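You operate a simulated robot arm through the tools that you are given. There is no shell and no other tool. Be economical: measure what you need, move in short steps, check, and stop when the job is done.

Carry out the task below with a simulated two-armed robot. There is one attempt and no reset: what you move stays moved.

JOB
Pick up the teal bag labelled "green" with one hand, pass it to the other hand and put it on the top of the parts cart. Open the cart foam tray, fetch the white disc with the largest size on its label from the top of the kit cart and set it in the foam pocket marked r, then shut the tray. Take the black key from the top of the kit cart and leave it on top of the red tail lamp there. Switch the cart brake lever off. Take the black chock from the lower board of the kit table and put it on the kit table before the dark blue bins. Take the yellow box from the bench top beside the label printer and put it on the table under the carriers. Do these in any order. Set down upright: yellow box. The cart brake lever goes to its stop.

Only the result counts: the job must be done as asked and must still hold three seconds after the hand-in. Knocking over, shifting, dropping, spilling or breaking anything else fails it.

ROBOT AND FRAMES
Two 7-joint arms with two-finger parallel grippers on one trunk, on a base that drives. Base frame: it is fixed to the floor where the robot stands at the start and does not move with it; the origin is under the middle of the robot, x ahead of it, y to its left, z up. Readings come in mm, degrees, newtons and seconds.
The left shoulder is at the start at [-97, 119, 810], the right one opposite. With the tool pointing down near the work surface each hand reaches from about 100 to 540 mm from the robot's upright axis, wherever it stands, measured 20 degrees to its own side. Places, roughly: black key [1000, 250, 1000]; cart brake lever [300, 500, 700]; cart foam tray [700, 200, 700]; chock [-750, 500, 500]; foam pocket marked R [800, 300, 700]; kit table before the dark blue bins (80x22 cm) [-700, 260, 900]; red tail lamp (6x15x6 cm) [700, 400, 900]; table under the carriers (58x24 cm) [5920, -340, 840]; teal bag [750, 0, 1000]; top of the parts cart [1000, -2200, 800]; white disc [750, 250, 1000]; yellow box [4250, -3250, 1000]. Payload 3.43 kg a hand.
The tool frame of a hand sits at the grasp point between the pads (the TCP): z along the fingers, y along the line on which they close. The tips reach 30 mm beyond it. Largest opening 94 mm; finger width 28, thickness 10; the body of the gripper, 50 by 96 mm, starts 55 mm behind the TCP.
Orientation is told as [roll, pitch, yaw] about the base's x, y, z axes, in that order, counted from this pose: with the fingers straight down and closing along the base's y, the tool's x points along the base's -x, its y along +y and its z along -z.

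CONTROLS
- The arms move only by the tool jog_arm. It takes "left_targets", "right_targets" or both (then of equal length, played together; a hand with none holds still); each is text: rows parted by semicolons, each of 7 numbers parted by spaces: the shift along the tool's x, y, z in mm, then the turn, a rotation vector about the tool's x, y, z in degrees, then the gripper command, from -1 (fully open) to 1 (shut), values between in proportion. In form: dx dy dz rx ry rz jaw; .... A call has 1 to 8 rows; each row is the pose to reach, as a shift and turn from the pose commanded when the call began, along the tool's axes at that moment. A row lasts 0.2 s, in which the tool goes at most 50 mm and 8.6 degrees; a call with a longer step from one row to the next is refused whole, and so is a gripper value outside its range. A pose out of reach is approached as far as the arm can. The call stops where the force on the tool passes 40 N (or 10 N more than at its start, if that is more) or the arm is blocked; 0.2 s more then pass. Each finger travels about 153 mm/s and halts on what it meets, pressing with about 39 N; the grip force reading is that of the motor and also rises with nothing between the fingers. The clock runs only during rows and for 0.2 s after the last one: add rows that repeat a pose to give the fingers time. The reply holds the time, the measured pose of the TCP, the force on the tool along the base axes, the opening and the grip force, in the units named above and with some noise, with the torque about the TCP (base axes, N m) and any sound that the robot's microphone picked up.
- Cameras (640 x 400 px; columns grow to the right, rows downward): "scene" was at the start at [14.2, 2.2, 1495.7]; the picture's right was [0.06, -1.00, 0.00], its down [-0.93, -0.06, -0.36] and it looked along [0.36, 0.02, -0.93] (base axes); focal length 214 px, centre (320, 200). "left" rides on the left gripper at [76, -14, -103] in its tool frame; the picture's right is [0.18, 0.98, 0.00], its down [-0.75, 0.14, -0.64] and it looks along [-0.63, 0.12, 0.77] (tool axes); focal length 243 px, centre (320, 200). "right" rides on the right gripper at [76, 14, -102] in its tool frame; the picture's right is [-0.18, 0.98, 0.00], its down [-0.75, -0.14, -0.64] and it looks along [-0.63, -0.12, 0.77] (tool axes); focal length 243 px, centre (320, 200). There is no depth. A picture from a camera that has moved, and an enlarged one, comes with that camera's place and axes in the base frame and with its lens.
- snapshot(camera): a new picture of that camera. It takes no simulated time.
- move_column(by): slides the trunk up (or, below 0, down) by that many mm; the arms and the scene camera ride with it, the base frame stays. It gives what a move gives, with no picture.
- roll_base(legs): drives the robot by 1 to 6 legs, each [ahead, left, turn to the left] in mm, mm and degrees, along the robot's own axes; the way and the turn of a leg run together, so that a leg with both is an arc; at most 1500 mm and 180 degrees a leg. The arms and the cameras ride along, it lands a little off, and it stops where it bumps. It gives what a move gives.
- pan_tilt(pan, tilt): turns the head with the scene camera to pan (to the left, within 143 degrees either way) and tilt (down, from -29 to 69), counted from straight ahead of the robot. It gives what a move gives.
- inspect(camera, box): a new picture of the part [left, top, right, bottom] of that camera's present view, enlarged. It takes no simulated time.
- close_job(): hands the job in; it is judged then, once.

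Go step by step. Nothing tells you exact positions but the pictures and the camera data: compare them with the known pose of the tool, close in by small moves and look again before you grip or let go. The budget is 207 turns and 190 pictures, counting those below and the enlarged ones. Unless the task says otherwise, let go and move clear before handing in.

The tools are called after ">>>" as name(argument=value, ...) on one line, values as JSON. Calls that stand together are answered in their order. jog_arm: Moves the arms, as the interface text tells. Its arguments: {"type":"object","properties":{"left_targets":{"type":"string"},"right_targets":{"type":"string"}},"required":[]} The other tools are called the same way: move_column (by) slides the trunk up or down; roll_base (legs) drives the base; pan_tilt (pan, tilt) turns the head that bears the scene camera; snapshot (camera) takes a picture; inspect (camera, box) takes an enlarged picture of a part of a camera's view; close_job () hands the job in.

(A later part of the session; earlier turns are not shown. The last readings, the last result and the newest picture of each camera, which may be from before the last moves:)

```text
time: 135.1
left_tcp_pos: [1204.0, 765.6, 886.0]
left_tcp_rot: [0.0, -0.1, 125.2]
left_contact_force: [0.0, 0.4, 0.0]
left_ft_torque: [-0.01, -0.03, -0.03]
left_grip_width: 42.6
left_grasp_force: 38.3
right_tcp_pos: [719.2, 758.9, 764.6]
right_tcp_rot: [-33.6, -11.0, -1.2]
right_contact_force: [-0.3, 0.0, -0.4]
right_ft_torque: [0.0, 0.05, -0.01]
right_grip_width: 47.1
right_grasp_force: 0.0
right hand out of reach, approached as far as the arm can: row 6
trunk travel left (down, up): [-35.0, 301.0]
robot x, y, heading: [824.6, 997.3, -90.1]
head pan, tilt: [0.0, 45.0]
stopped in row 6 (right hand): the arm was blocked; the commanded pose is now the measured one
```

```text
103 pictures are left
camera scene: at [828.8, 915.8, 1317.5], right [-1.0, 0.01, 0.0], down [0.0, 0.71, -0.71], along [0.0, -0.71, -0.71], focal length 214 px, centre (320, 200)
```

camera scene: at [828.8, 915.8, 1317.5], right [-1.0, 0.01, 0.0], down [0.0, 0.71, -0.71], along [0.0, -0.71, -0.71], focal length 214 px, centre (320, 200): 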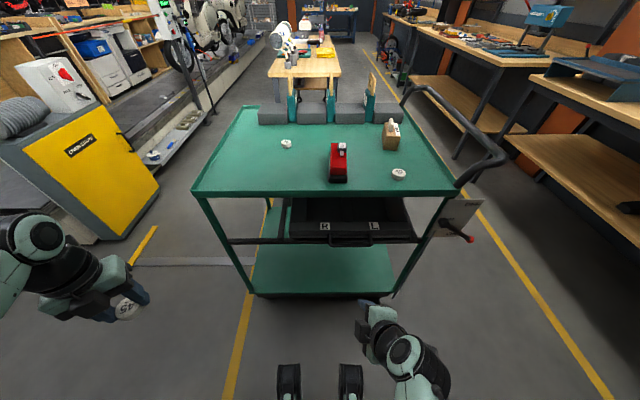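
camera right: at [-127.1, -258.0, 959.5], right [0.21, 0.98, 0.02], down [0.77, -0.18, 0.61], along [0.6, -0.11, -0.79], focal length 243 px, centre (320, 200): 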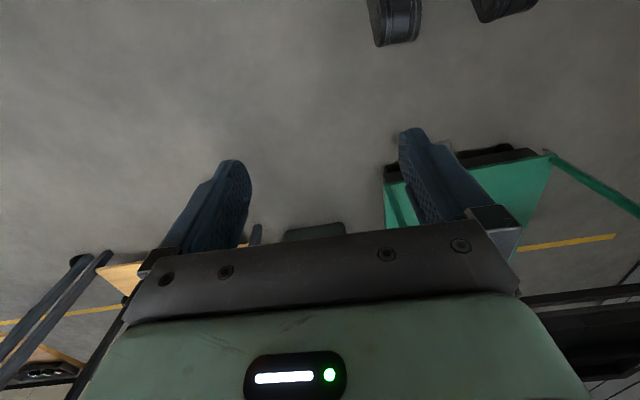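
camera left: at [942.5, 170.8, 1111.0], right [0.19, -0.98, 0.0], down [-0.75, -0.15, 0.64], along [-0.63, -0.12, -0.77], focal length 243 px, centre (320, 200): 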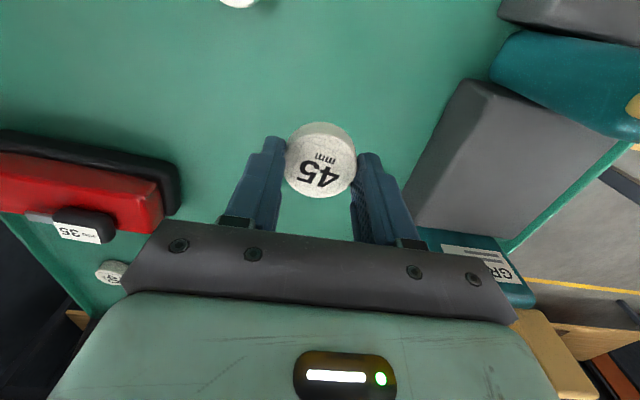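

The wrist got blocked close to the body. I'll raise the trunk by 100 and move the hand further forward before tilting more.

>>> move_column(by=100)

>>> jog_arm(right_targets="2 -20 33 0 2.3 -1.5 0;4 -40 65 0 4.6 -3 0;6 -60 98 0 6.9 -4.5 0;8.5 -80 131 0 9.2 -6.1 0")

>>> jog_arm(right_targets="0 0 0 8.5 0 0 0;0 0 0 17 0 0 0;0 0 0 25.5 0 0 0;0 0 0 34 0 0 0;0 0 0 42.5 0 0 0;0 0 0 51 0 0 0;0 0 0 56 0 0 0")

>>> snapshot(camera="scene")

```text
time: 136.4
left_tcp_pos: [1204.6, 765.7, 985.5]
left_tcp_rot: [0.0, 0.0, 125.1]
left_contact_force: [-0.4, 0.5, -0.6]
left_ft_torque: [-0.03, -0.01, -0.02]
left_grip_width: 42.6
left_grasp_force: 39.0
right_tcp_pos: [720.7, 758.4, 864.0]
right_tcp_rot: [-33.6, -10.9, -1.3]
right_contact_force: [-0.5, 0.3, -0.5]
right_ft_torque: [-0.03, 0.03, -0.01]
right_grip_width: 47.1
right_grasp_force: 0.1
trunk travel left (down, up): [-135.0, 201.0]
robot x, y, heading: [823.3, 997.6, -90.4]
head pan, tilt: [0.0, 45.0]
```

```text
time: 137.4
left_tcp_pos: [1203.5, 764.1, 987.5]
left_tcp_rot: [0.0, 0.0, 125.2]
left_contact_force: [0.6, 0.2, 1.2]
left_ft_torque: [0.02, 0.0, 0.01]
left_grip_width: 42.7
left_grasp_force: 39.2
right_tcp_pos: [721.3, 617.8, 801.0]
right_tcp_rot: [-33.7, 0.1, -1.2]
right_contact_force: [0.4, -0.7, 0.5]
right_ft_torque: [0.0, 0.01, 0.03]
right_grip_width: 47.0
right_grasp_force: 0.1
trunk travel left (down, up): [-135.0, 201.0]
robot x, y, heading: [825.3, 997.5, -90.5]
head pan, tilt: [0.0, 45.0]
```

```text
time: 139.0
left_tcp_pos: [1202.5, 764.1, 986.8]
left_tcp_rot: [0.0, 0.0, 125.2]
left_contact_force: [0.0, 0.2, -0.2]
left_ft_torque: [0.02, 0.07, -0.05]
left_grip_width: 42.7
left_grasp_force: 38.7
right_tcp_pos: [720.5, 618.9, 800.2]
right_tcp_rot: [-89.7, 0.0, -1.2]
right_contact_force: [0.8, -0.4, 0.5]
right_ft_torque: [0.03, -0.01, 0.0]
right_grip_width: 47.1
right_grasp_force: 0.1
trunk travel left (down, up): [-135.0, 201.0]
robot x, y, heading: [829.3, 1002.1, -90.3]
head pan, tilt: [0.0, 45.0]
```

```text
102 pictures are left
camera scene: at [829.1, 948.0, 1426.4], right [-1.0, 0.01, 0.0], down [0.0, 0.71, -0.71], along [0.0, -0.71, -0.71], focal length 214 px, centre (320, 200)
```

scene: 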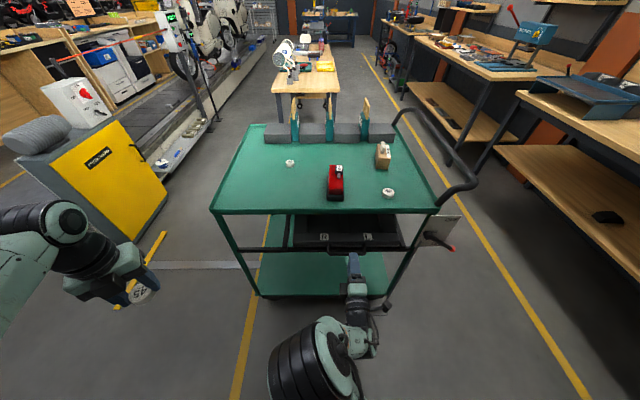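

The hand is horizontal now. I'll lower it to the handle's height and check.

>>> jog_arm(right_targets="0 42 0 0 0 0 0;0 83 10 0 0 0 0;0 83 30 0 0 0 0")

>>> snapshot(camera="right")

>>> inspect(camera="scene", box=[270, 210, 430, 320])

```text
time: 139.8
left_tcp_pos: [1203.4, 762.0, 986.1]
left_tcp_rot: [0.0, 0.0, 125.2]
left_contact_force: [0.1, 0.4, -0.7]
left_ft_torque: [-0.01, 0.01, -0.01]
left_grip_width: 42.6
left_grasp_force: 38.7
right_tcp_pos: [719.3, 588.5, 714.9]
right_tcp_rot: [-89.6, 0.0, -1.3]
right_contact_force: [0.3, -0.5, 0.0]
right_ft_torque: [0.02, -0.02, -0.03]
right_grip_width: 47.0
right_grasp_force: 0.0
trunk travel left (down, up): [-135.0, 201.0]
robot x, y, heading: [826.6, 997.5, -90.2]
head pan, tilt: [0.0, 45.0]
```

```text
101 pictures are left
camera right: at [645.4, 693.0, 701.3], right [0.18, 0.0, -0.98], down [0.77, 0.62, 0.14], along [0.61, -0.78, 0.11], focal length 243 px, centre (320, 200)
```

right: 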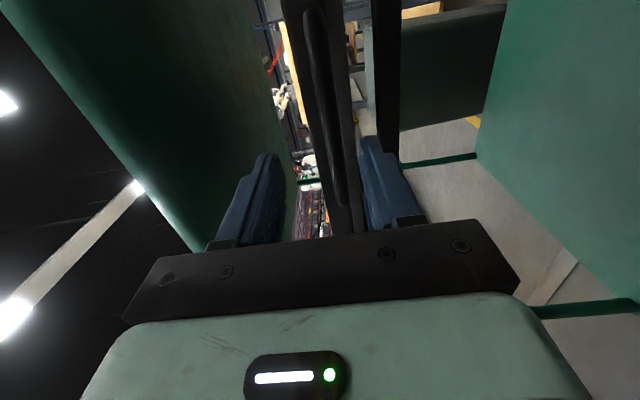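

```text
3.64 times, centred on (350, 265) of scene
camera zoom: at [829.0, 948.0, 1426.4], right [-1.0, 0.01, 0.0], down [0.0, 0.71, -0.71], along [0.0, -0.71, -0.71], focal length 780 px, centre (211, -36)
```

zoom: 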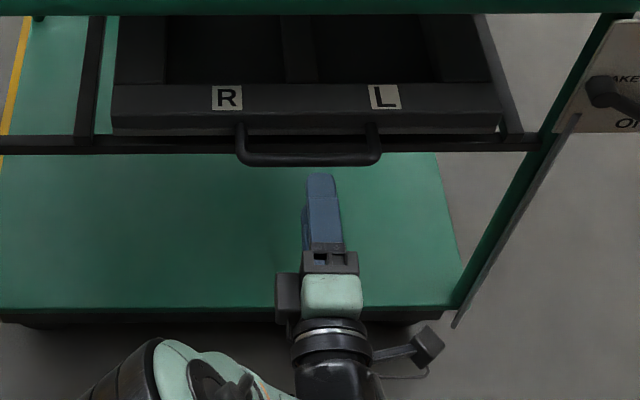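

The bar is between the fingers. I'll open a bit more, advance onto the bar, and grip.

>>> jog_arm(right_targets="0 2 10 0 0 0 -0.5;0 2 35 0 0 0 -0.5;0 2 60 0 0 0 -0.5;0 2 60 0 0 0 -0.5")

>>> inspect(camera="scene", box=[270, 210, 430, 320])

>>> snapshot(camera="right")

```text
time: 140.8
left_tcp_pos: [1204.2, 765.2, 986.7]
left_tcp_rot: [0.0, 0.0, 125.2]
left_contact_force: [-0.7, 0.9, -0.1]
left_ft_torque: [0.01, 0.03, -0.05]
left_grip_width: 43.0
left_grasp_force: 38.4
right_tcp_pos: [719.7, 529.8, 713.5]
right_tcp_rot: [-89.5, 0.1, -1.2]
right_contact_force: [0.6, 0.2, 0.0]
right_ft_torque: [0.01, 0.0, 0.0]
right_grip_width: 70.5
right_grasp_force: 0.0
trunk travel left (down, up): [-135.0, 201.0]
robot x, y, heading: [827.4, 999.9, -90.4]
head pan, tilt: [0.0, 45.0]
```

```text
3.64 times, centred on (350, 265) of scene
camera zoom: at [829.1, 948.2, 1426.4], right [-1.0, 0.01, 0.0], down [0.0, 0.71, -0.71], along [0.0, -0.71, -0.71], focal length 780 px, centre (211, -36)
```

zoom: 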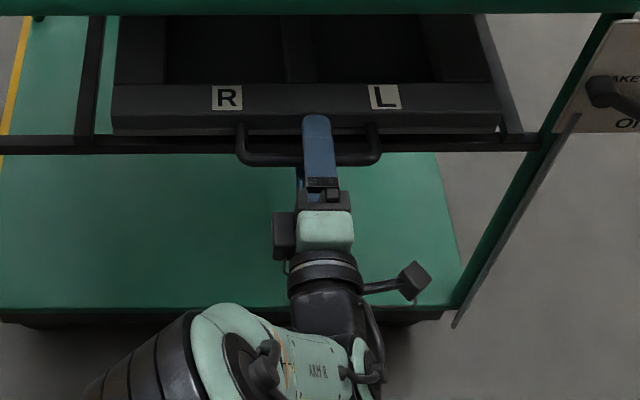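

```text
98 pictures are left
camera right: at [644.6, 633.5, 699.6], right [0.18, 0.0, -0.98], down [0.77, 0.62, 0.14], along [0.61, -0.78, 0.11], focal length 243 px, centre (320, 200)
```

right: 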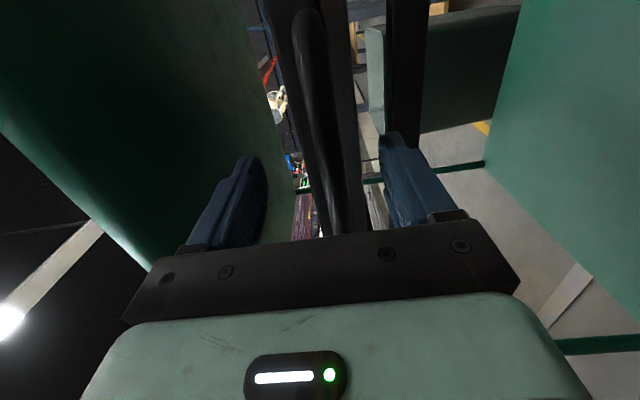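

>>> jog_arm(right_targets="0 0 2 0 0 0 0;0 0 2 0 0 0 1;0 0 2 0 0 0 1;0 0 2 0 0 0 1")

>>> jog_arm(right_targets="0 0 -20 0 0 0 1;0 0 -40 0 0 0 1;0 0 -60 0 0 0 1;0 0 -80 0 0 0 1;0 0 -80 0 0 0 1")

>>> inspect(camera="scene", box=[220, 150, 460, 320])

```text
time: 141.8
left_tcp_pos: [1204.0, 764.5, 987.4]
left_tcp_rot: [0.0, 0.1, 125.2]
left_contact_force: [-0.2, -0.2, -0.5]
left_ft_torque: [0.01, -0.04, -0.01]
left_grip_width: 42.8
left_grasp_force: 38.9
right_tcp_pos: [717.8, 531.5, 706.4]
right_tcp_rot: [-88.3, 0.2, -1.3]
right_contact_force: [-1.6, 0.9, -7.5]
right_ft_torque: [0.17, -0.41, 0.52]
right_grip_width: 13.9
right_grasp_force: 44.6
trunk travel left (down, up): [-135.0, 201.0]
robot x, y, heading: [825.9, 999.1, -90.4]
head pan, tilt: [0.0, 45.0]
stopped in row 4 (right hand): the force on the tool passed its limit at 41 N (the readings are from after the stop); the commanded pose is now the measured one
```

```text
time: 143.0
left_tcp_pos: [1201.9, 763.3, 986.5]
left_tcp_rot: [-0.2, 0.1, 125.2]
left_contact_force: [-0.2, 0.2, -0.3]
left_ft_torque: [-0.02, 0.02, 0.0]
left_grip_width: 42.6
left_grasp_force: 38.8
right_tcp_pos: [718.0, 610.8, 705.6]
right_tcp_rot: [-87.8, 0.3, -1.5]
right_contact_force: [-10.0, 1.1, -30.5]
right_ft_torque: [0.21, -0.13, 0.7]
right_grip_width: 13.7
right_grasp_force: 44.7
trunk travel left (down, up): [-135.0, 201.0]
robot x, y, heading: [828.5, 1001.4, -90.5]
head pan, tilt: [0.0, 45.0]
```

```text
2.35 times, centred on (340, 235) of scene
camera zoom: at [827.4, 946.4, 1426.2], right [-1.0, 0.01, 0.0], down [0.01, 0.71, -0.71], along [0.0, -0.71, -0.71], focal length 505 px, centre (273, 118)
```

zoom: 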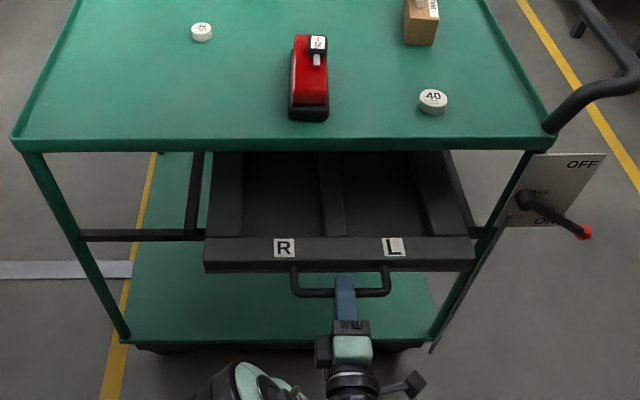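

The tray is sliding out. I'll keep pulling, easing the hand slightly downward.

>>> jog_arm(right_targets="0 2 -20 0 0 0 1;0 3 -40 0 0 0 1;0 3 -60 0 0 0 1;0 3 -80 0 0 0 1;0 3 -100 0 0 0 1;0 3 -120 0 0 0 1;0 3 -140 0 0 0 1;0 3 -155 0 0 0 1")

>>> inspect(camera="scene", box=[180, 150, 480, 360])

```text
time: 144.2
left_tcp_pos: [1202.2, 764.9, 987.0]
left_tcp_rot: [0.0, 0.1, 125.2]
left_contact_force: [-0.2, 0.2, -0.8]
left_ft_torque: [0.03, 0.0, 0.01]
left_grip_width: 42.7
left_grasp_force: 38.5
right_tcp_pos: [719.6, 695.4, 706.4]
right_tcp_rot: [-89.8, 0.4, -2.7]
right_contact_force: [-7.3, 1.0, 3.0]
right_ft_torque: [0.12, -0.97, 0.21]
right_grip_width: 13.4
right_grasp_force: 44.7
right hand out of reach, approached as far as the arm can: row 5, 6
trunk travel left (down, up): [-135.0, 201.0]
robot x, y, heading: [828.0, 1001.5, -90.4]
head pan, tilt: [0.0, 45.0]
stopped in row 6 (right hand): the force on the tool passed its limit at 49 N (the readings are from after the stop); the commanded pose is now the measured one
```

```text
1.90 times, centred on (330, 255) of scene
camera zoom: at [828.4, 948.2, 1426.5], right [-1.0, 0.01, 0.0], down [0.01, 0.71, -0.71], along [-0.01, -0.71, -0.71], focal length 408 px, centre (301, 95)
```

zoom: 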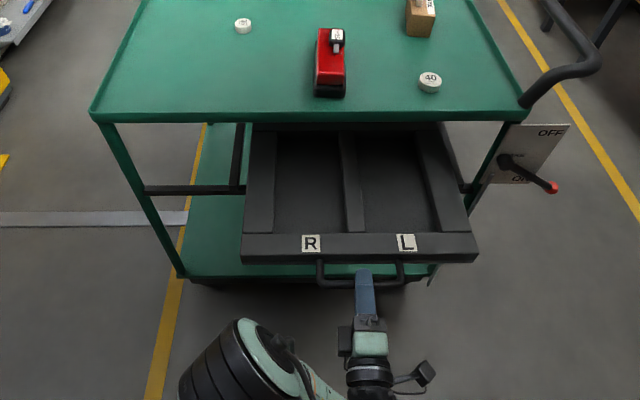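

The tray is out 165 mm and well R is accessible. Keeping the right hand on the handle, I bring the left hand with the disc over, rotating it so its camera faces me.

>>> jog_arm(left_targets="-8 25 0 0 0 -8.5 1;-16 50 0 0 0 -17 1;-25 75 0 0 0 -25.5 1;-33 100 0 0 0 -34 1;-41 125 0 0 0 -42.5 1;-50 150 0 0 0 -51 1;-58 175 0 0 0 -59.5 1;-66 198 0 0 0 -68 1")

>>> jog_arm(left_targets="0 0 0 0 0 -8.5 1;0 0 0 0 0 -17 1;0 0 0 0 0 -25.5 1;0 0 0 0 0 -34 1;0 0 0 0 0 -42.5 1;0 0 0 0 0 -51 1;0 0 0 0 0 -59.5 1;0 0 0 0 0 -68 1")

>>> snapshot(camera="left")

```text
time: 146.0
left_tcp_pos: [1001.7, 705.1, 988.0]
left_tcp_rot: [0.0, 0.1, -166.7]
left_contact_force: [-0.5, 0.0, -0.4]
left_ft_torque: [-0.02, -0.01, -0.01]
left_grip_width: 42.5
left_grasp_force: 39.0
right_tcp_pos: [718.9, 696.2, 705.5]
right_tcp_rot: [-89.9, 0.4, -2.5]
right_contact_force: [-16.4, -0.6, 8.4]
right_ft_torque: [-0.04, -0.83, 0.02]
right_grip_width: 13.7
right_grasp_force: 45.0
trunk travel left (down, up): [-135.0, 201.0]
robot x, y, heading: [822.3, 998.3, -90.4]
head pan, tilt: [0.0, 45.0]
```

```text
time: 147.8
left_tcp_pos: [1002.8, 705.2, 987.3]
left_tcp_rot: [0.1, 0.0, -98.7]
left_contact_force: [-0.5, 0.5, -0.2]
left_ft_torque: [0.03, -0.01, 0.03]
left_grip_width: 43.0
left_grasp_force: 39.2
right_tcp_pos: [720.0, 694.8, 706.3]
right_tcp_rot: [-89.9, 0.4, -2.4]
right_contact_force: [-15.1, -1.5, 11.5]
right_ft_torque: [-0.1, -0.76, -0.19]
right_grip_width: 13.8
right_grasp_force: 44.9
trunk travel left (down, up): [-135.0, 201.0]
robot x, y, heading: [830.0, 997.1, -90.4]
head pan, tilt: [0.0, 45.0]
```

```text
95 pictures are left
camera left: at [998.7, 782.6, 1090.8], right [1.0, 0.03, 0.0], down [0.02, -0.77, 0.64], along [0.02, -0.64, -0.77], focal length 243 px, centre (320, 200)
```

left: 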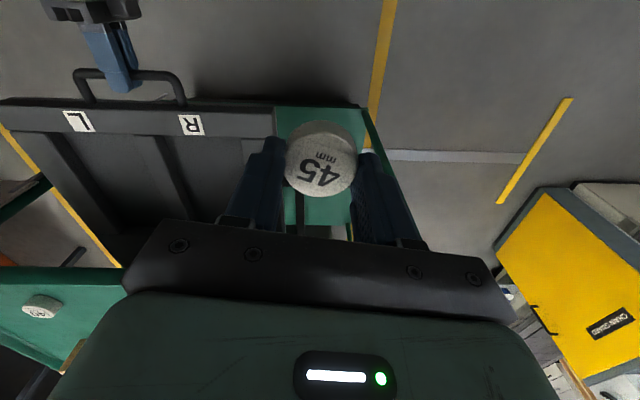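

I'll move the disc above well R, staying high first.

>>> jog_arm(left_targets="-31 -29 4 0 0 0 1;-62 -58 8 0 0 0 1;-94 -87 12 0 0 0 1;-125 -116 16 0 0 0 1;-157 -145 20 0 0 0 1;-188 -173 25 0 0 0 1;-188 -173 25 0 0 4 1;-188 -173 25 0 0 -8.7 1")

>>> snapshot(camera="left")

>>> snapshot(camera="scene")

```text
refused: row 8 steps farther than a row can; nothing moved
```

```text
94 pictures are left
camera left: at [998.7, 782.6, 1090.8], right [1.0, 0.03, 0.0], down [0.02, -0.77, 0.64], along [0.02, -0.64, -0.77], focal length 243 px, centre (320, 200)
```

left: 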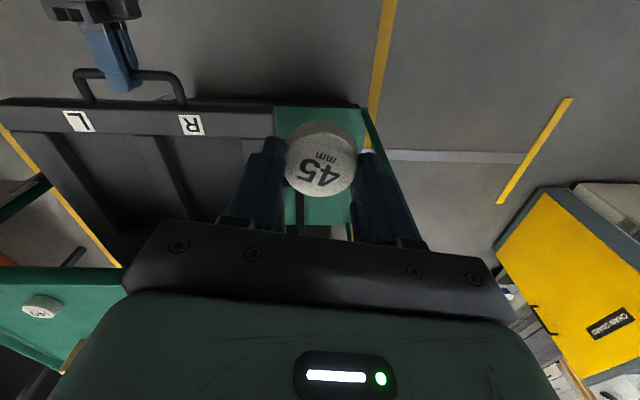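

```text
93 pictures are left
camera scene: at [827.2, 948.6, 1426.4], right [-1.0, 0.01, 0.0], down [0.01, 0.71, -0.71], along [0.0, -0.71, -0.71], focal length 214 px, centre (320, 200)
```

scene: 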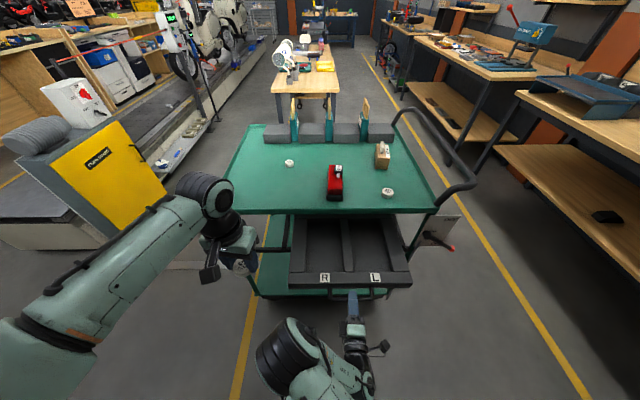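

>>> jog_arm(left_targets="-31 -29 4 0 0 0 1;-62 -58 8 0 0 0 1;-94 -87 12 0 0 0 1;-125 -116 16 0 0 4 1;-157 -145 20 0 0 8 1;-188 -173 25 0 0 8.7 1;-188 -173 50 0 0 8.7 1")

>>> snapshot(camera="left")

>>> snapshot(camera="scene")

```text
time: 149.1
left_tcp_pos: [860.3, 565.8, 975.7]
left_tcp_rot: [0.5, -0.4, -104.3]
left_contact_force: [0.0, -1.2, -0.1]
left_ft_torque: [-0.04, -0.01, -0.03]
left_grip_width: 42.7
left_grasp_force: 39.4
left hand out of reach, approached as far as the arm can: row 6
right_tcp_pos: [719.1, 690.5, 705.3]
right_tcp_rot: [-91.3, 0.5, -2.0]
right_contact_force: [2.8, -1.6, 6.8]
right_ft_torque: [0.09, -1.2, -1.16]
right_grip_width: 13.9
right_grasp_force: 45.4
trunk travel left (down, up): [-135.0, 201.0]
robot x, y, heading: [825.1, 1001.0, -90.7]
head pan, tilt: [0.0, 45.0]
stopped in row 6 (right hand): the force on the tool passed its limit at 71 N (the readings are from after the stop); the commanded pose is now the measured one
```

```text
92 pictures are left
camera left: at [865.1, 644.0, 1078.4], right [1.0, -0.06, 0.01], down [-0.05, -0.76, 0.65], along [-0.04, -0.65, -0.76], focal length 243 px, centre (320, 200)
```

left: 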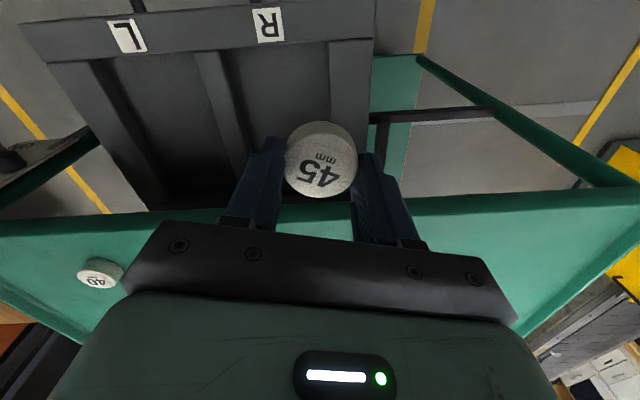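

```text
91 pictures are left
camera scene: at [828.9, 948.0, 1426.3], right [-1.0, 0.01, 0.0], down [0.01, 0.71, -0.71], along [-0.01, -0.71, -0.71], focal length 214 px, centre (320, 200)
```

scene: 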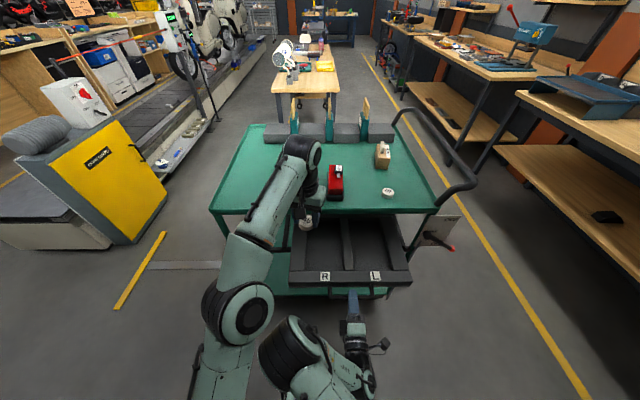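

The elbows touched. I'll open the right hand, slide it sideways off the bar and move it away to the right.

>>> jog_arm(right_targets="0 0 0 0 0 0 -1;0 0 0 0 0 0 -1;0 0 0 0 0 0 -1;40 0 0 0 0 0 -1;80 0 0 0 0 0 -1;120 0 0 0 0 0 -1;160 0 -5 0 0 0 -1")

>>> snapshot(camera="scene")

```text
time: 150.7
left_tcp_pos: [860.6, 566.0, 976.0]
left_tcp_rot: [0.5, -0.3, -104.4]
left_contact_force: [-0.6, -0.5, 0.0]
left_ft_torque: [0.02, -0.01, 0.0]
left_grip_width: 43.1
left_grasp_force: 39.1
right_tcp_pos: [558.6, 699.9, 707.4]
right_tcp_rot: [-91.2, 0.6, -1.6]
right_contact_force: [-0.9, 0.4, -0.3]
right_ft_torque: [-0.02, 0.01, -0.01]
right_grip_width: 94.0
right_grasp_force: 0.1
right hand out of reach, approached as far as the arm can: row 4, 5, 6
trunk travel left (down, up): [-135.0, 201.0]
robot x, y, heading: [833.1, 998.7, -90.4]
head pan, tilt: [0.0, 45.0]
```

```text
90 pictures are left
camera scene: at [828.6, 948.2, 1426.4], right [-1.0, 0.01, 0.0], down [0.01, 0.71, -0.71], along [-0.01, -0.71, -0.71], focal length 214 px, centre (320, 200)
```

scene: 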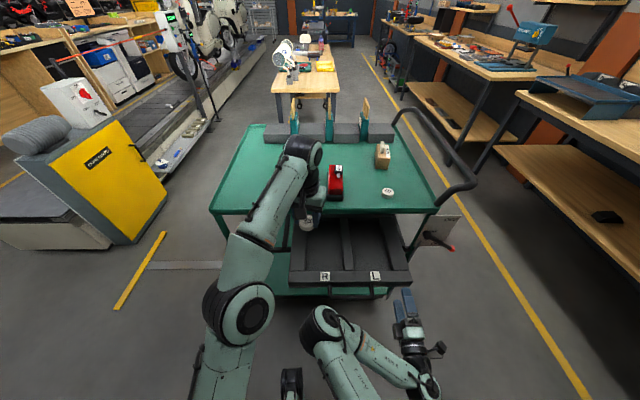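

>>> jog_arm(left_targets="-18 -28 0 0 0 -7 1;-35 -56 0 0 0 -14 1;-35 -56 40 0 0 -14 1;-35 -56 80 0 0 -14 1;-35 -56 80 0 0 -14 1")

>>> snapshot(camera="left")

>>> inspect(camera="scene", box=[240, 170, 440, 310])

```text
time: 151.9
left_tcp_pos: [797.3, 544.5, 894.0]
left_tcp_rot: [0.4, -0.4, -90.4]
left_contact_force: [0.5, 0.0, -0.3]
left_ft_torque: [-0.02, 0.01, -0.02]
left_grip_width: 42.5
left_grasp_force: 39.2
left hand out of reach, approached as far as the arm can: row 1, 2, 3
right_tcp_pos: [559.9, 700.8, 706.7]
right_tcp_rot: [-91.3, 0.6, -1.7]
right_contact_force: [-0.4, -0.4, -1.1]
right_ft_torque: [-0.01, 0.0, 0.03]
right_grip_width: 94.0
right_grasp_force: 0.1
trunk travel left (down, up): [-135.0, 201.0]
robot x, y, heading: [828.7, 994.1, -90.4]
head pan, tilt: [0.0, 45.0]
```

```text
89 pictures are left
camera left: at [782.4, 623.5, 997.4], right [0.98, 0.18, 0.01], down [0.13, -0.75, 0.65], along [0.12, -0.64, -0.76], focal length 243 px, centre (320, 200)
```

left: 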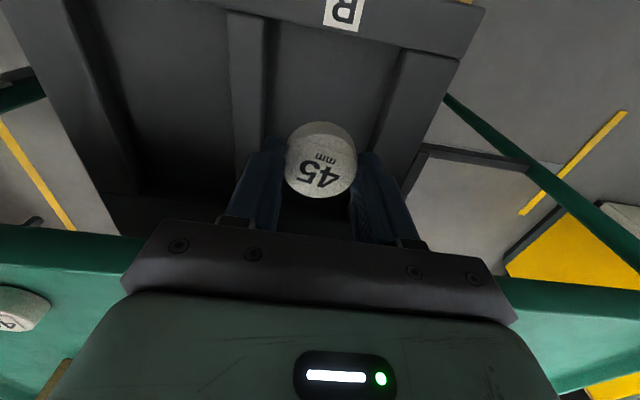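

```text
2.86 times, centred on (340, 240) of scene
camera zoom: at [828.7, 948.1, 1426.4], right [-1.0, 0.01, 0.0], down [0.01, 0.71, -0.71], along [-0.01, -0.71, -0.71], focal length 613 px, centre (263, 86)
```

zoom: 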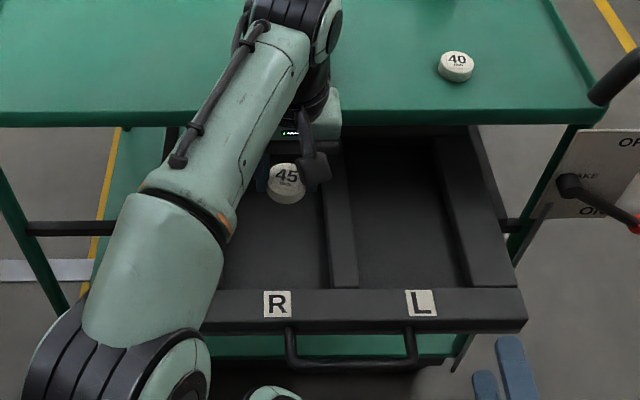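

Centred over well R. I'll shift 12 mm towards me for clearance and go down.

>>> jog_arm(left_targets="12 0 40 0 0 0 1;12 0 80 0 0 0 1;12 0 95 0 0 0 1;12 0 95 0 0 0 1")

>>> snapshot(camera="left")

>>> inspect(camera="scene", box=[240, 170, 440, 310])

```text
time: 152.9
left_tcp_pos: [798.3, 557.5, 799.5]
left_tcp_rot: [0.5, -0.5, -90.3]
left_contact_force: [0.6, 0.8, 0.1]
left_ft_torque: [-0.02, 0.0, 0.0]
left_grip_width: 42.8
left_grasp_force: 39.3
right_tcp_pos: [560.5, 701.9, 706.5]
right_tcp_rot: [-91.1, 0.5, -1.7]
right_contact_force: [-0.2, 0.7, 0.0]
right_ft_torque: [0.02, -0.03, 0.0]
right_grip_width: 93.9
right_grasp_force: 0.0
trunk travel left (down, up): [-135.0, 201.0]
robot x, y, heading: [828.1, 994.8, -90.5]
head pan, tilt: [0.0, 45.0]
```

```text
87 pictures are left
camera left: at [783.5, 634.4, 901.8], right [0.98, 0.18, 0.01], down [0.13, -0.75, 0.65], along [0.12, -0.64, -0.76], focal length 243 px, centre (320, 200)
```

left: 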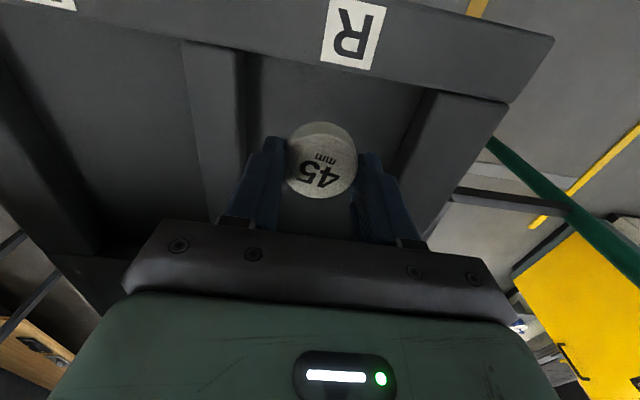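

```text
2.86 times, centred on (340, 240) of scene
camera zoom: at [828.7, 948.1, 1426.4], right [-1.0, 0.01, 0.0], down [0.01, 0.71, -0.71], along [-0.01, -0.71, -0.71], focal length 613 px, centre (263, 86)
```

zoom: 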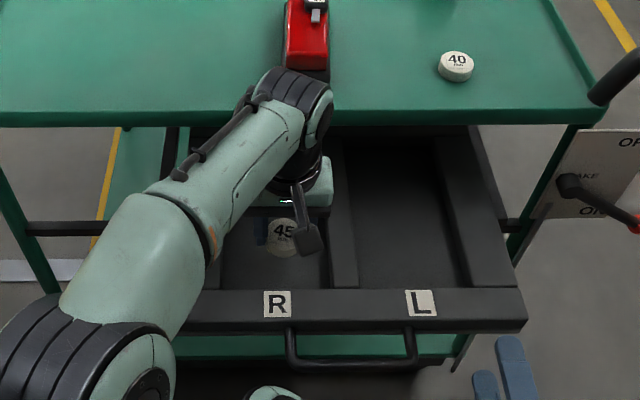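

>>> jog_arm(left_targets="0 0 10 0 0 0 1;0 0 20 0 0 0 1;0 0 30 0 0 0 1;0 0 30 0 0 0 1")

>>> jog_arm(left_targets="0 0 5 0 0 0 1;0 0 10 0 0 0 1;0 0 10 0 0 0 1")

>>> snapshot(camera="left")

```text
time: 153.9
left_tcp_pos: [799.8, 555.5, 769.1]
left_tcp_rot: [0.3, -0.4, -90.4]
left_contact_force: [0.2, -0.3, 0.0]
left_ft_torque: [0.0, -0.02, 0.01]
left_grip_width: 43.0
left_grasp_force: 38.9
right_tcp_pos: [559.6, 701.6, 706.0]
right_tcp_rot: [-91.2, 0.5, -1.8]
right_contact_force: [-0.4, 0.1, 0.7]
right_ft_torque: [-0.04, 0.03, 0.0]
right_grip_width: 94.0
right_grasp_force: 0.1
trunk travel left (down, up): [-135.0, 201.0]
robot x, y, heading: [828.4, 998.8, -90.5]
head pan, tilt: [0.0, 45.0]
```

```text
time: 154.7
left_tcp_pos: [798.0, 556.6, 760.8]
left_tcp_rot: [0.4, -0.4, -90.4]
left_contact_force: [-0.4, -0.6, -1.5]
left_ft_torque: [0.03, -0.01, 0.01]
left_grip_width: 42.9
left_grasp_force: 39.1
right_tcp_pos: [559.2, 700.5, 706.0]
right_tcp_rot: [-91.3, 0.6, -1.7]
right_contact_force: [0.2, 0.4, 0.2]
right_ft_torque: [0.03, -0.01, -0.04]
right_grip_width: 94.1
right_grasp_force: 0.1
trunk travel left (down, up): [-135.0, 201.0]
robot x, y, heading: [827.9, 998.7, -90.4]
head pan, tilt: [0.0, 45.0]
```

```text
85 pictures are left
camera left: at [783.6, 633.9, 862.7], right [0.98, 0.18, 0.01], down [0.13, -0.75, 0.65], along [0.12, -0.64, -0.76], focal length 243 px, centre (320, 200)
```

left: 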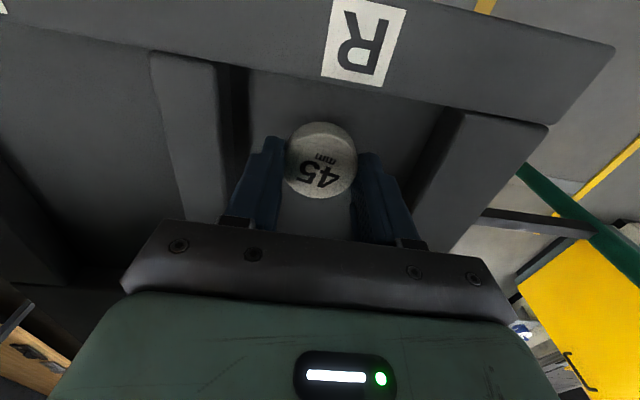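

>>> jog_arm(left_targets="0 0 4 0 0 0 1;0 0 8 0 0 0 1;0 0 8 0 0 0 1")

>>> jog_arm(left_targets="0 0 4 0 0 0 1;0 0 8 0 0 0 1;0 0 8 0 0 0 1")

>>> jog_arm(left_targets="0 0 4 0 0 0 1;0 0 8 0 0 0 1;0 0 8 0 0 0 1")

>>> snapshot(camera="left")

```text
time: 155.5
left_tcp_pos: [798.5, 556.4, 751.9]
left_tcp_rot: [0.3, -0.4, -90.4]
left_contact_force: [0.0, 0.8, 0.4]
left_ft_torque: [-0.01, 0.01, 0.0]
left_grip_width: 42.9
left_grasp_force: 39.3
right_tcp_pos: [559.5, 700.9, 706.3]
right_tcp_rot: [-91.2, 0.6, -1.8]
right_contact_force: [0.0, 0.2, -0.7]
right_ft_torque: [0.07, 0.05, -0.01]
right_grip_width: 94.5
right_grasp_force: 0.1
trunk travel left (down, up): [-135.0, 201.0]
robot x, y, heading: [825.5, 998.7, -90.3]
head pan, tilt: [0.0, 45.0]
```

```text
time: 156.3
left_tcp_pos: [798.9, 556.0, 743.4]
left_tcp_rot: [0.4, -0.3, -90.4]
left_contact_force: [0.4, -0.6, -0.9]
left_ft_torque: [0.02, 0.06, -0.01]
left_grip_width: 42.8
left_grasp_force: 39.1
right_tcp_pos: [559.8, 701.7, 706.4]
right_tcp_rot: [-91.2, 0.6, -1.7]
right_contact_force: [0.2, -0.4, 0.6]
right_ft_torque: [-0.03, 0.02, 0.01]
right_grip_width: 94.0
right_grasp_force: 0.2
trunk travel left (down, up): [-135.0, 201.0]
robot x, y, heading: [825.7, 996.5, -90.2]
head pan, tilt: [0.0, 45.0]
```

```text
time: 157.1
left_tcp_pos: [798.2, 556.1, 735.0]
left_tcp_rot: [0.3, -0.3, -90.4]
left_contact_force: [-0.8, -0.8, 0.6]
left_ft_torque: [0.02, -0.02, 0.01]
left_grip_width: 42.7
left_grasp_force: 39.3
right_tcp_pos: [560.0, 700.8, 707.4]
right_tcp_rot: [-91.2, 0.6, -1.7]
right_contact_force: [0.4, -0.5, 0.1]
right_ft_torque: [0.01, 0.0, 0.0]
right_grip_width: 93.9
right_grasp_force: 0.0
trunk travel left (down, up): [-135.0, 201.0]
robot x, y, heading: [828.3, 999.3, -90.3]
head pan, tilt: [0.0, 45.0]
```

```text
84 pictures are left
camera left: at [783.6, 633.4, 838.0], right [0.98, 0.18, 0.01], down [0.13, -0.75, 0.65], along [0.12, -0.64, -0.76], focal length 243 px, centre (320, 200)
```

left: 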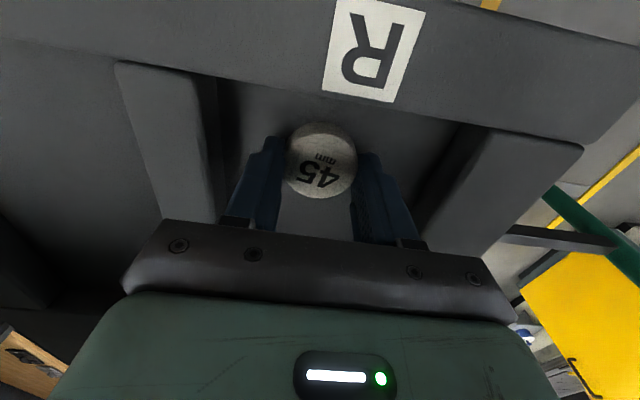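

>>> jog_arm(left_targets="0 0 4 0 0 0 1;0 0 7 0 0 0 1;0 0 7 0 0 0 1")

>>> jog_arm(left_targets="0 0 4 0 0 0 1;0 0 7 0 0 0 1;0 0 7 0 0 0 1")

```text
time: 157.9
left_tcp_pos: [799.1, 554.1, 732.5]
left_tcp_rot: [0.2, -0.9, -90.3]
left_contact_force: [2.1, -1.6, 36.9]
left_ft_torque: [0.1, -0.06, -0.01]
left_grip_width: 42.9
left_grasp_force: 39.1
right_tcp_pos: [559.6, 702.3, 707.4]
right_tcp_rot: [-91.3, 0.6, -1.6]
right_contact_force: [-0.8, 0.9, 0.0]
right_ft_torque: [0.01, 0.02, -0.01]
right_grip_width: 93.9
right_grasp_force: 0.0
trunk travel left (down, up): [-135.0, 201.0]
robot x, y, heading: [826.7, 998.6, -90.3]
head pan, tilt: [0.0, 45.0]
```

```text
time: 158.4
left_tcp_pos: [798.1, 552.6, 729.1]
left_tcp_rot: [-0.1, -1.2, -90.2]
left_contact_force: [2.4, -0.5, 11.0]
left_ft_torque: [0.12, -0.11, 0.0]
left_grip_width: 42.8
left_grasp_force: 39.2
right_tcp_pos: [560.6, 702.4, 706.8]
right_tcp_rot: [-91.2, 0.6, -1.7]
right_contact_force: [0.0, -0.4, -0.1]
right_ft_torque: [0.01, -0.01, 0.03]
right_grip_width: 94.1
right_grasp_force: 0.0
trunk travel left (down, up): [-135.0, 201.0]
robot x, y, heading: [824.0, 996.5, -90.0]
head pan, tilt: [0.0, 45.0]
stopped in row 2 (left hand): the force on the tool passed its limit at 50 N (the readings are from after the stop); the commanded pose is now the measured one
```

Floor of the well reached. I'll release with a limited opening and lift.

>>> jog_arm(left_targets="0 0 -1 0 0 0 0.5;0 0 -1 0 0 0 -0.3;0 0 -1 0 0 0 -0.3;0 0 -1 0 0 0 -0.3;0 0 -30 0 0 0 -0.3;0 0 -70 0 0 0 -0.3;0 0 -115 0 0 0 -0.3")

>>> snapshot(camera="left")

```text
time: 160.1
left_tcp_pos: [798.0, 555.5, 844.6]
left_tcp_rot: [0.1, -1.1, -90.3]
left_contact_force: [1.0, 0.0, -0.5]
left_ft_torque: [0.0, 0.0, -0.03]
left_grip_width: 60.9
left_grasp_force: 0.1
right_tcp_pos: [560.1, 700.4, 705.8]
right_tcp_rot: [-91.2, 0.6, -1.7]
right_contact_force: [0.1, 0.1, 1.1]
right_ft_torque: [0.02, 0.0, 0.02]
right_grip_width: 93.7
right_grasp_force: 0.1
trunk travel left (down, up): [-135.0, 201.0]
robot x, y, heading: [828.0, 996.6, -90.5]
head pan, tilt: [0.0, 45.0]
```

```text
83 pictures are left
camera left: at [783.6, 633.9, 946.3], right [0.98, 0.18, 0.0], down [0.14, -0.74, 0.66], along [0.12, -0.64, -0.76], focal length 243 px, centre (320, 200)
```

left: 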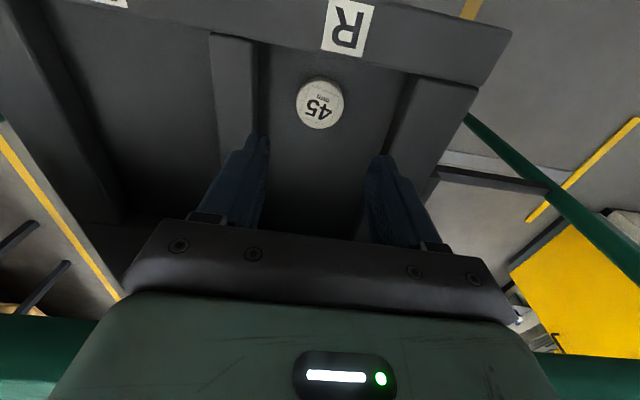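

The disc lies in well R. I'll move the left arm up and away, then slide the right hand back over the handle bar and grip it.

>>> jog_arm(left_targets="10 0 -45 0 0 0 -0.3;20 10 -90 0 0 0 -0.3;40 40 -120 0 0 0 -0.3;60 75 -140 0 0 0 -0.3;80 110 -150 0 0 0 -0.3;100 145 -155 0 0 0 -0.3;115 185 -155 0 0 0 -0.3")

>>> jog_arm(right_targets="-40 0 0 0 0 0 -1;-80 0 0 0 0 0 -1;-120 0 0 0 0 0 -1;-155 0 0 0 0 0 -1;-155 0 0 0 0 0 -1")

>>> inspect(camera="scene", box=[240, 170, 440, 340])

>>> snapshot(camera="right")

```text
time: 161.7
left_tcp_pos: [983.4, 673.5, 996.1]
left_tcp_rot: [0.1, -1.0, -90.3]
left_contact_force: [-0.3, -0.9, -1.0]
left_ft_torque: [-0.01, 0.01, -0.02]
left_grip_width: 60.9
left_grasp_force: 0.0
right_tcp_pos: [560.7, 701.6, 707.1]
right_tcp_rot: [-91.2, 0.6, -1.7]
right_contact_force: [0.0, 0.4, -0.4]
right_ft_torque: [-0.02, -0.02, -0.04]
right_grip_width: 94.0
right_grasp_force: 0.0
trunk travel left (down, up): [-135.0, 201.0]
robot x, y, heading: [826.9, 997.8, -90.7]
head pan, tilt: [0.0, 45.0]
```

```text
time: 162.8
left_tcp_pos: [982.6, 672.9, 996.2]
left_tcp_rot: [0.0, -1.0, -90.3]
left_contact_force: [0.1, 0.1, 0.5]
left_ft_torque: [0.01, 0.0, 0.0]
left_grip_width: 61.2
left_grasp_force: 0.2
right_tcp_pos: [715.3, 696.6, 705.6]
right_tcp_rot: [-91.1, 0.6, -1.8]
right_contact_force: [-0.4, -1.4, -0.2]
right_ft_torque: [-0.01, 0.01, 0.01]
right_grip_width: 94.0
right_grasp_force: 0.0
right hand out of reach, approached as far as the arm can: row 1, 2, 3
trunk travel left (down, up): [-135.0, 201.0]
robot x, y, heading: [828.0, 1002.6, -90.7]
head pan, tilt: [0.0, 45.0]
```

```text
2.35 times, centred on (340, 255) of scene
camera zoom: at [828.5, 948.0, 1426.4], right [-1.0, 0.01, 0.0], down [0.01, 0.71, -0.71], along [-0.01, -0.71, -0.71], focal length 505 px, centre (273, 71)
```

zoom: 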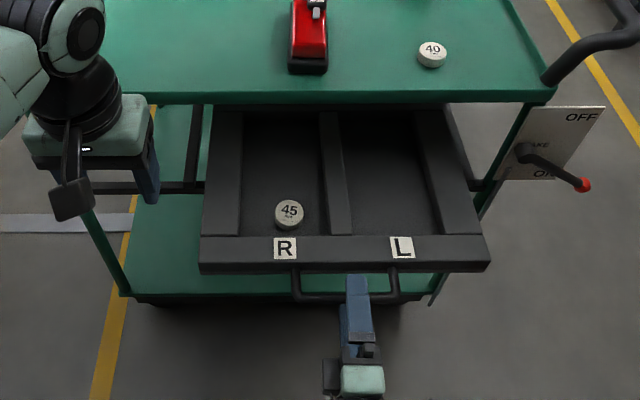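

```text
81 pictures are left
camera right: at [641.9, 800.3, 689.0], right [0.17, -0.03, -0.98], down [0.77, 0.62, 0.12], along [0.61, -0.78, 0.13], focal length 243 px, centre (320, 200)
```

right: 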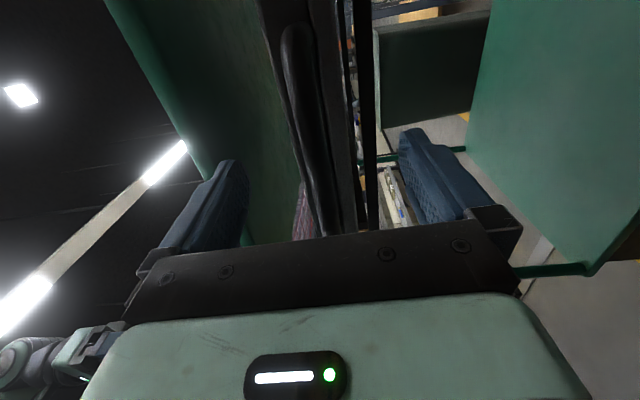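

Disc visible in R. I'll grip the bar and push the tray in.

>>> jog_arm(right_targets="0 0 0 0 0 0 0;0 0 0 0 0 0 0.9;0 0 0 0 0 0 0.9;0 0 0 0 0 0 0.9")

>>> jog_arm(right_targets="0 0 20 0 0 0 0.9;0 0 40 0 0 0 0.9;0 0 60 0 0 0 0.9;0 0 80 0 0 0 0.9;0 0 100 0 0 0 0.9;0 0 120 0 0 0 0.9;0 0 140 0 0 0 0.9;0 0 155 0 0 0 0.9")

>>> inspect(camera="scene", box=[240, 170, 440, 340])

```text
time: 163.8
left_tcp_pos: [983.3, 671.8, 995.1]
left_tcp_rot: [0.1, -1.0, -90.3]
left_contact_force: [0.1, -0.5, -0.1]
left_ft_torque: [0.0, 0.02, 0.02]
left_grip_width: 61.2
left_grasp_force: 0.0
right_tcp_pos: [715.3, 696.5, 706.6]
right_tcp_rot: [-91.3, 0.5, -1.7]
right_contact_force: [1.5, -0.3, 6.9]
right_ft_torque: [-0.11, -1.18, -0.07]
right_grip_width: 13.8
right_grasp_force: 44.7
trunk travel left (down, up): [-135.0, 201.0]
robot x, y, heading: [830.6, 998.2, -90.5]
head pan, tilt: [0.0, 45.0]
```

```text
time: 165.7
left_tcp_pos: [985.1, 672.0, 994.5]
left_tcp_rot: [-0.1, -1.0, -90.2]
left_contact_force: [-0.1, 0.3, 0.2]
left_ft_torque: [0.0, 0.02, -0.01]
left_grip_width: 60.9
left_grasp_force: 0.0
right_tcp_pos: [715.0, 542.1, 705.9]
right_tcp_rot: [-90.7, 0.6, -1.5]
right_contact_force: [25.8, -0.4, -11.9]
right_ft_torque: [0.14, -1.24, 0.78]
right_grip_width: 13.3
right_grasp_force: 45.1
trunk travel left (down, up): [-135.0, 201.0]
robot x, y, heading: [825.3, 999.8, -90.4]
head pan, tilt: [0.0, 45.0]
```

```text
2.35 times, centred on (340, 255) of scene
camera zoom: at [830.9, 947.2, 1426.3], right [-1.0, 0.01, 0.0], down [0.0, 0.71, -0.71], along [-0.01, -0.71, -0.71], focal length 505 px, centre (273, 71)
```

zoom: 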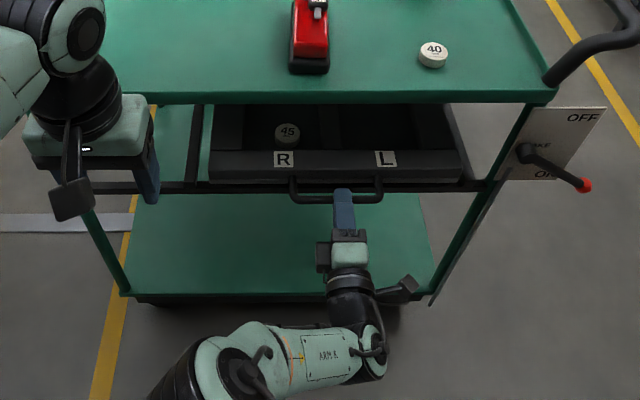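

Nearly shut. I'll push the last bit to the stop.

>>> jog_arm(right_targets="-2 0 6 0 0 0 0.9;-3 0 12 0 0 0 0.9;-3 0 18 0 0 0 0.9;-3 0 24 0 0 0 0.9;-3 0 30 0 0 0 0.9")

>>> inspect(camera="scene", box=[240, 170, 440, 340])

```text
time: 166.2
left_tcp_pos: [984.1, 673.4, 996.1]
left_tcp_rot: [0.1, -1.0, -90.3]
left_contact_force: [0.0, -0.1, -0.2]
left_ft_torque: [-0.01, 0.03, 0.0]
left_grip_width: 60.9
left_grasp_force: 0.0
right_tcp_pos: [714.9, 538.1, 706.5]
right_tcp_rot: [-90.6, 0.5, -1.5]
right_contact_force: [3.5, 15.7, 5.5]
right_ft_torque: [-0.19, -0.88, -0.4]
right_grip_width: 13.7
right_grasp_force: 44.9
trunk travel left (down, up): [-135.0, 201.0]
robot x, y, heading: [826.9, 1001.3, -90.4]
head pan, tilt: [0.0, 45.0]
stopped in row 2 (right hand): the force on the tool passed its limit at 45 N (the readings are from after the stop); the commanded pose is now the measured one
```

```text
2.35 times, centred on (340, 255) of scene
camera zoom: at [828.7, 950.6, 1426.7], right [-1.0, 0.01, 0.0], down [0.01, 0.71, -0.71], along [-0.01, -0.71, -0.71], focal length 505 px, centre (273, 71)
```

zoom: 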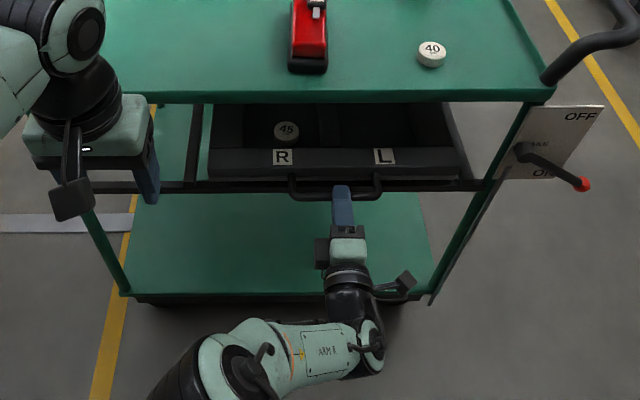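

The tray is back exactly at its shut position. I'll open the right hand, withdraw it and fold it back to pointing down.

>>> jog_arm(right_targets="0 0 0 0 0 0 -0.5;0 0 0 0 0 0 -0.5;0 0 -25 0 0 0 -0.5;0 0 -60 0 0 0 -0.5;0 -30 -90 0 0 0 -0.5;0 -70 -110 0 0 0 -0.5;0 -115 -110 0 0 0 -0.5;0 -155 -110 0 0 0 -0.5")

>>> jog_arm(right_targets="0 0 0 -8.5 0 0 -1;0 0 0 -17 0 0 -1;0 0 0 -25.5 0 0 -1;0 0 0 -34 0 0 -1;0 0 0 -42.5 0 0 -1;0 0 0 -51 0 0 -1;0 0 0 -59.5 0 0 -1;0 0 0 -68 0 0 -1")

>>> move_column(by=195)

>>> snapshot(camera="scene")

```text
time: 168.0
left_tcp_pos: [982.8, 674.4, 995.6]
left_tcp_rot: [0.1, -1.1, -90.3]
left_contact_force: [0.0, -0.7, -0.9]
left_ft_torque: [0.01, -0.01, 0.0]
left_grip_width: 61.2
left_grasp_force: 0.0
right_tcp_pos: [721.4, 637.3, 859.6]
right_tcp_rot: [-90.5, 0.7, -1.6]
right_contact_force: [0.2, -1.1, 0.3]
right_ft_torque: [-0.03, -0.02, 0.0]
right_grip_width: 70.6
right_grasp_force: 0.2
right hand out of reach, approached as far as the arm can: row 7, 8
trunk travel left (down, up): [-135.0, 201.0]
robot x, y, heading: [828.0, 997.6, -90.7]
head pan, tilt: [0.0, 45.0]
```

```text
time: 169.0
left_tcp_pos: [983.3, 672.1, 996.0]
left_tcp_rot: [0.1, -1.0, -90.4]
left_contact_force: [0.5, 0.3, -0.2]
left_ft_torque: [0.0, 0.03, -0.03]
left_grip_width: 60.9
left_grasp_force: 0.0
right_tcp_pos: [664.2, 632.2, 837.1]
right_tcp_rot: [-54.3, 2.5, -8.9]
right_contact_force: [-0.3, 0.1, 0.0]
right_ft_torque: [-0.01, 0.01, 0.0]
right_grip_width: 94.0
right_grasp_force: 0.0
trunk travel left (down, up): [-135.0, 201.0]
robot x, y, heading: [827.3, 1000.3, -90.3]
head pan, tilt: [0.0, 45.0]
stopped in row 5 (right hand): the arm was blocked; the commanded pose is now the measured one
```

```text
time: 171.2
left_tcp_pos: [982.0, 674.6, 1191.4]
left_tcp_rot: [0.0, -1.0, -90.3]
left_contact_force: [-0.7, -0.5, 0.1]
left_ft_torque: [-0.05, 0.02, 0.0]
left_grip_width: 61.0
left_grasp_force: 0.1
right_tcp_pos: [648.3, 633.8, 1025.8]
right_tcp_rot: [-53.1, 1.4, -11.3]
right_contact_force: [0.0, 0.2, -0.2]
right_ft_torque: [-0.05, 0.0, 0.02]
right_grip_width: 94.1
right_grasp_force: 0.0
trunk travel left (down, up): [-330.0, 6.0]
robot x, y, heading: [825.6, 998.9, -90.7]
head pan, tilt: [0.0, 45.0]
```

```text
78 pictures are left
camera scene: at [828.7, 961.2, 1625.2], right [-1.0, 0.01, 0.0], down [0.01, 0.71, -0.71], along [-0.01, -0.71, -0.71], focal length 214 px, centre (320, 200)
```

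scene: 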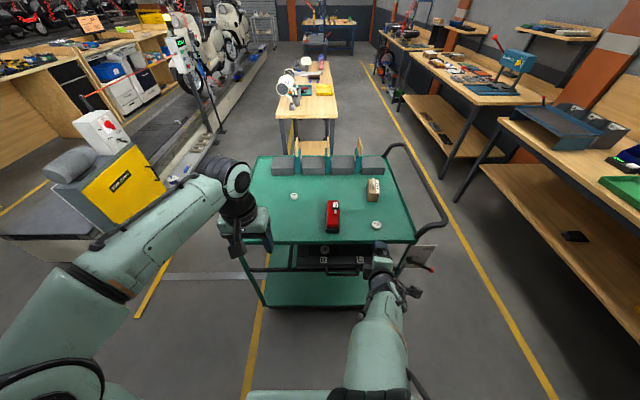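

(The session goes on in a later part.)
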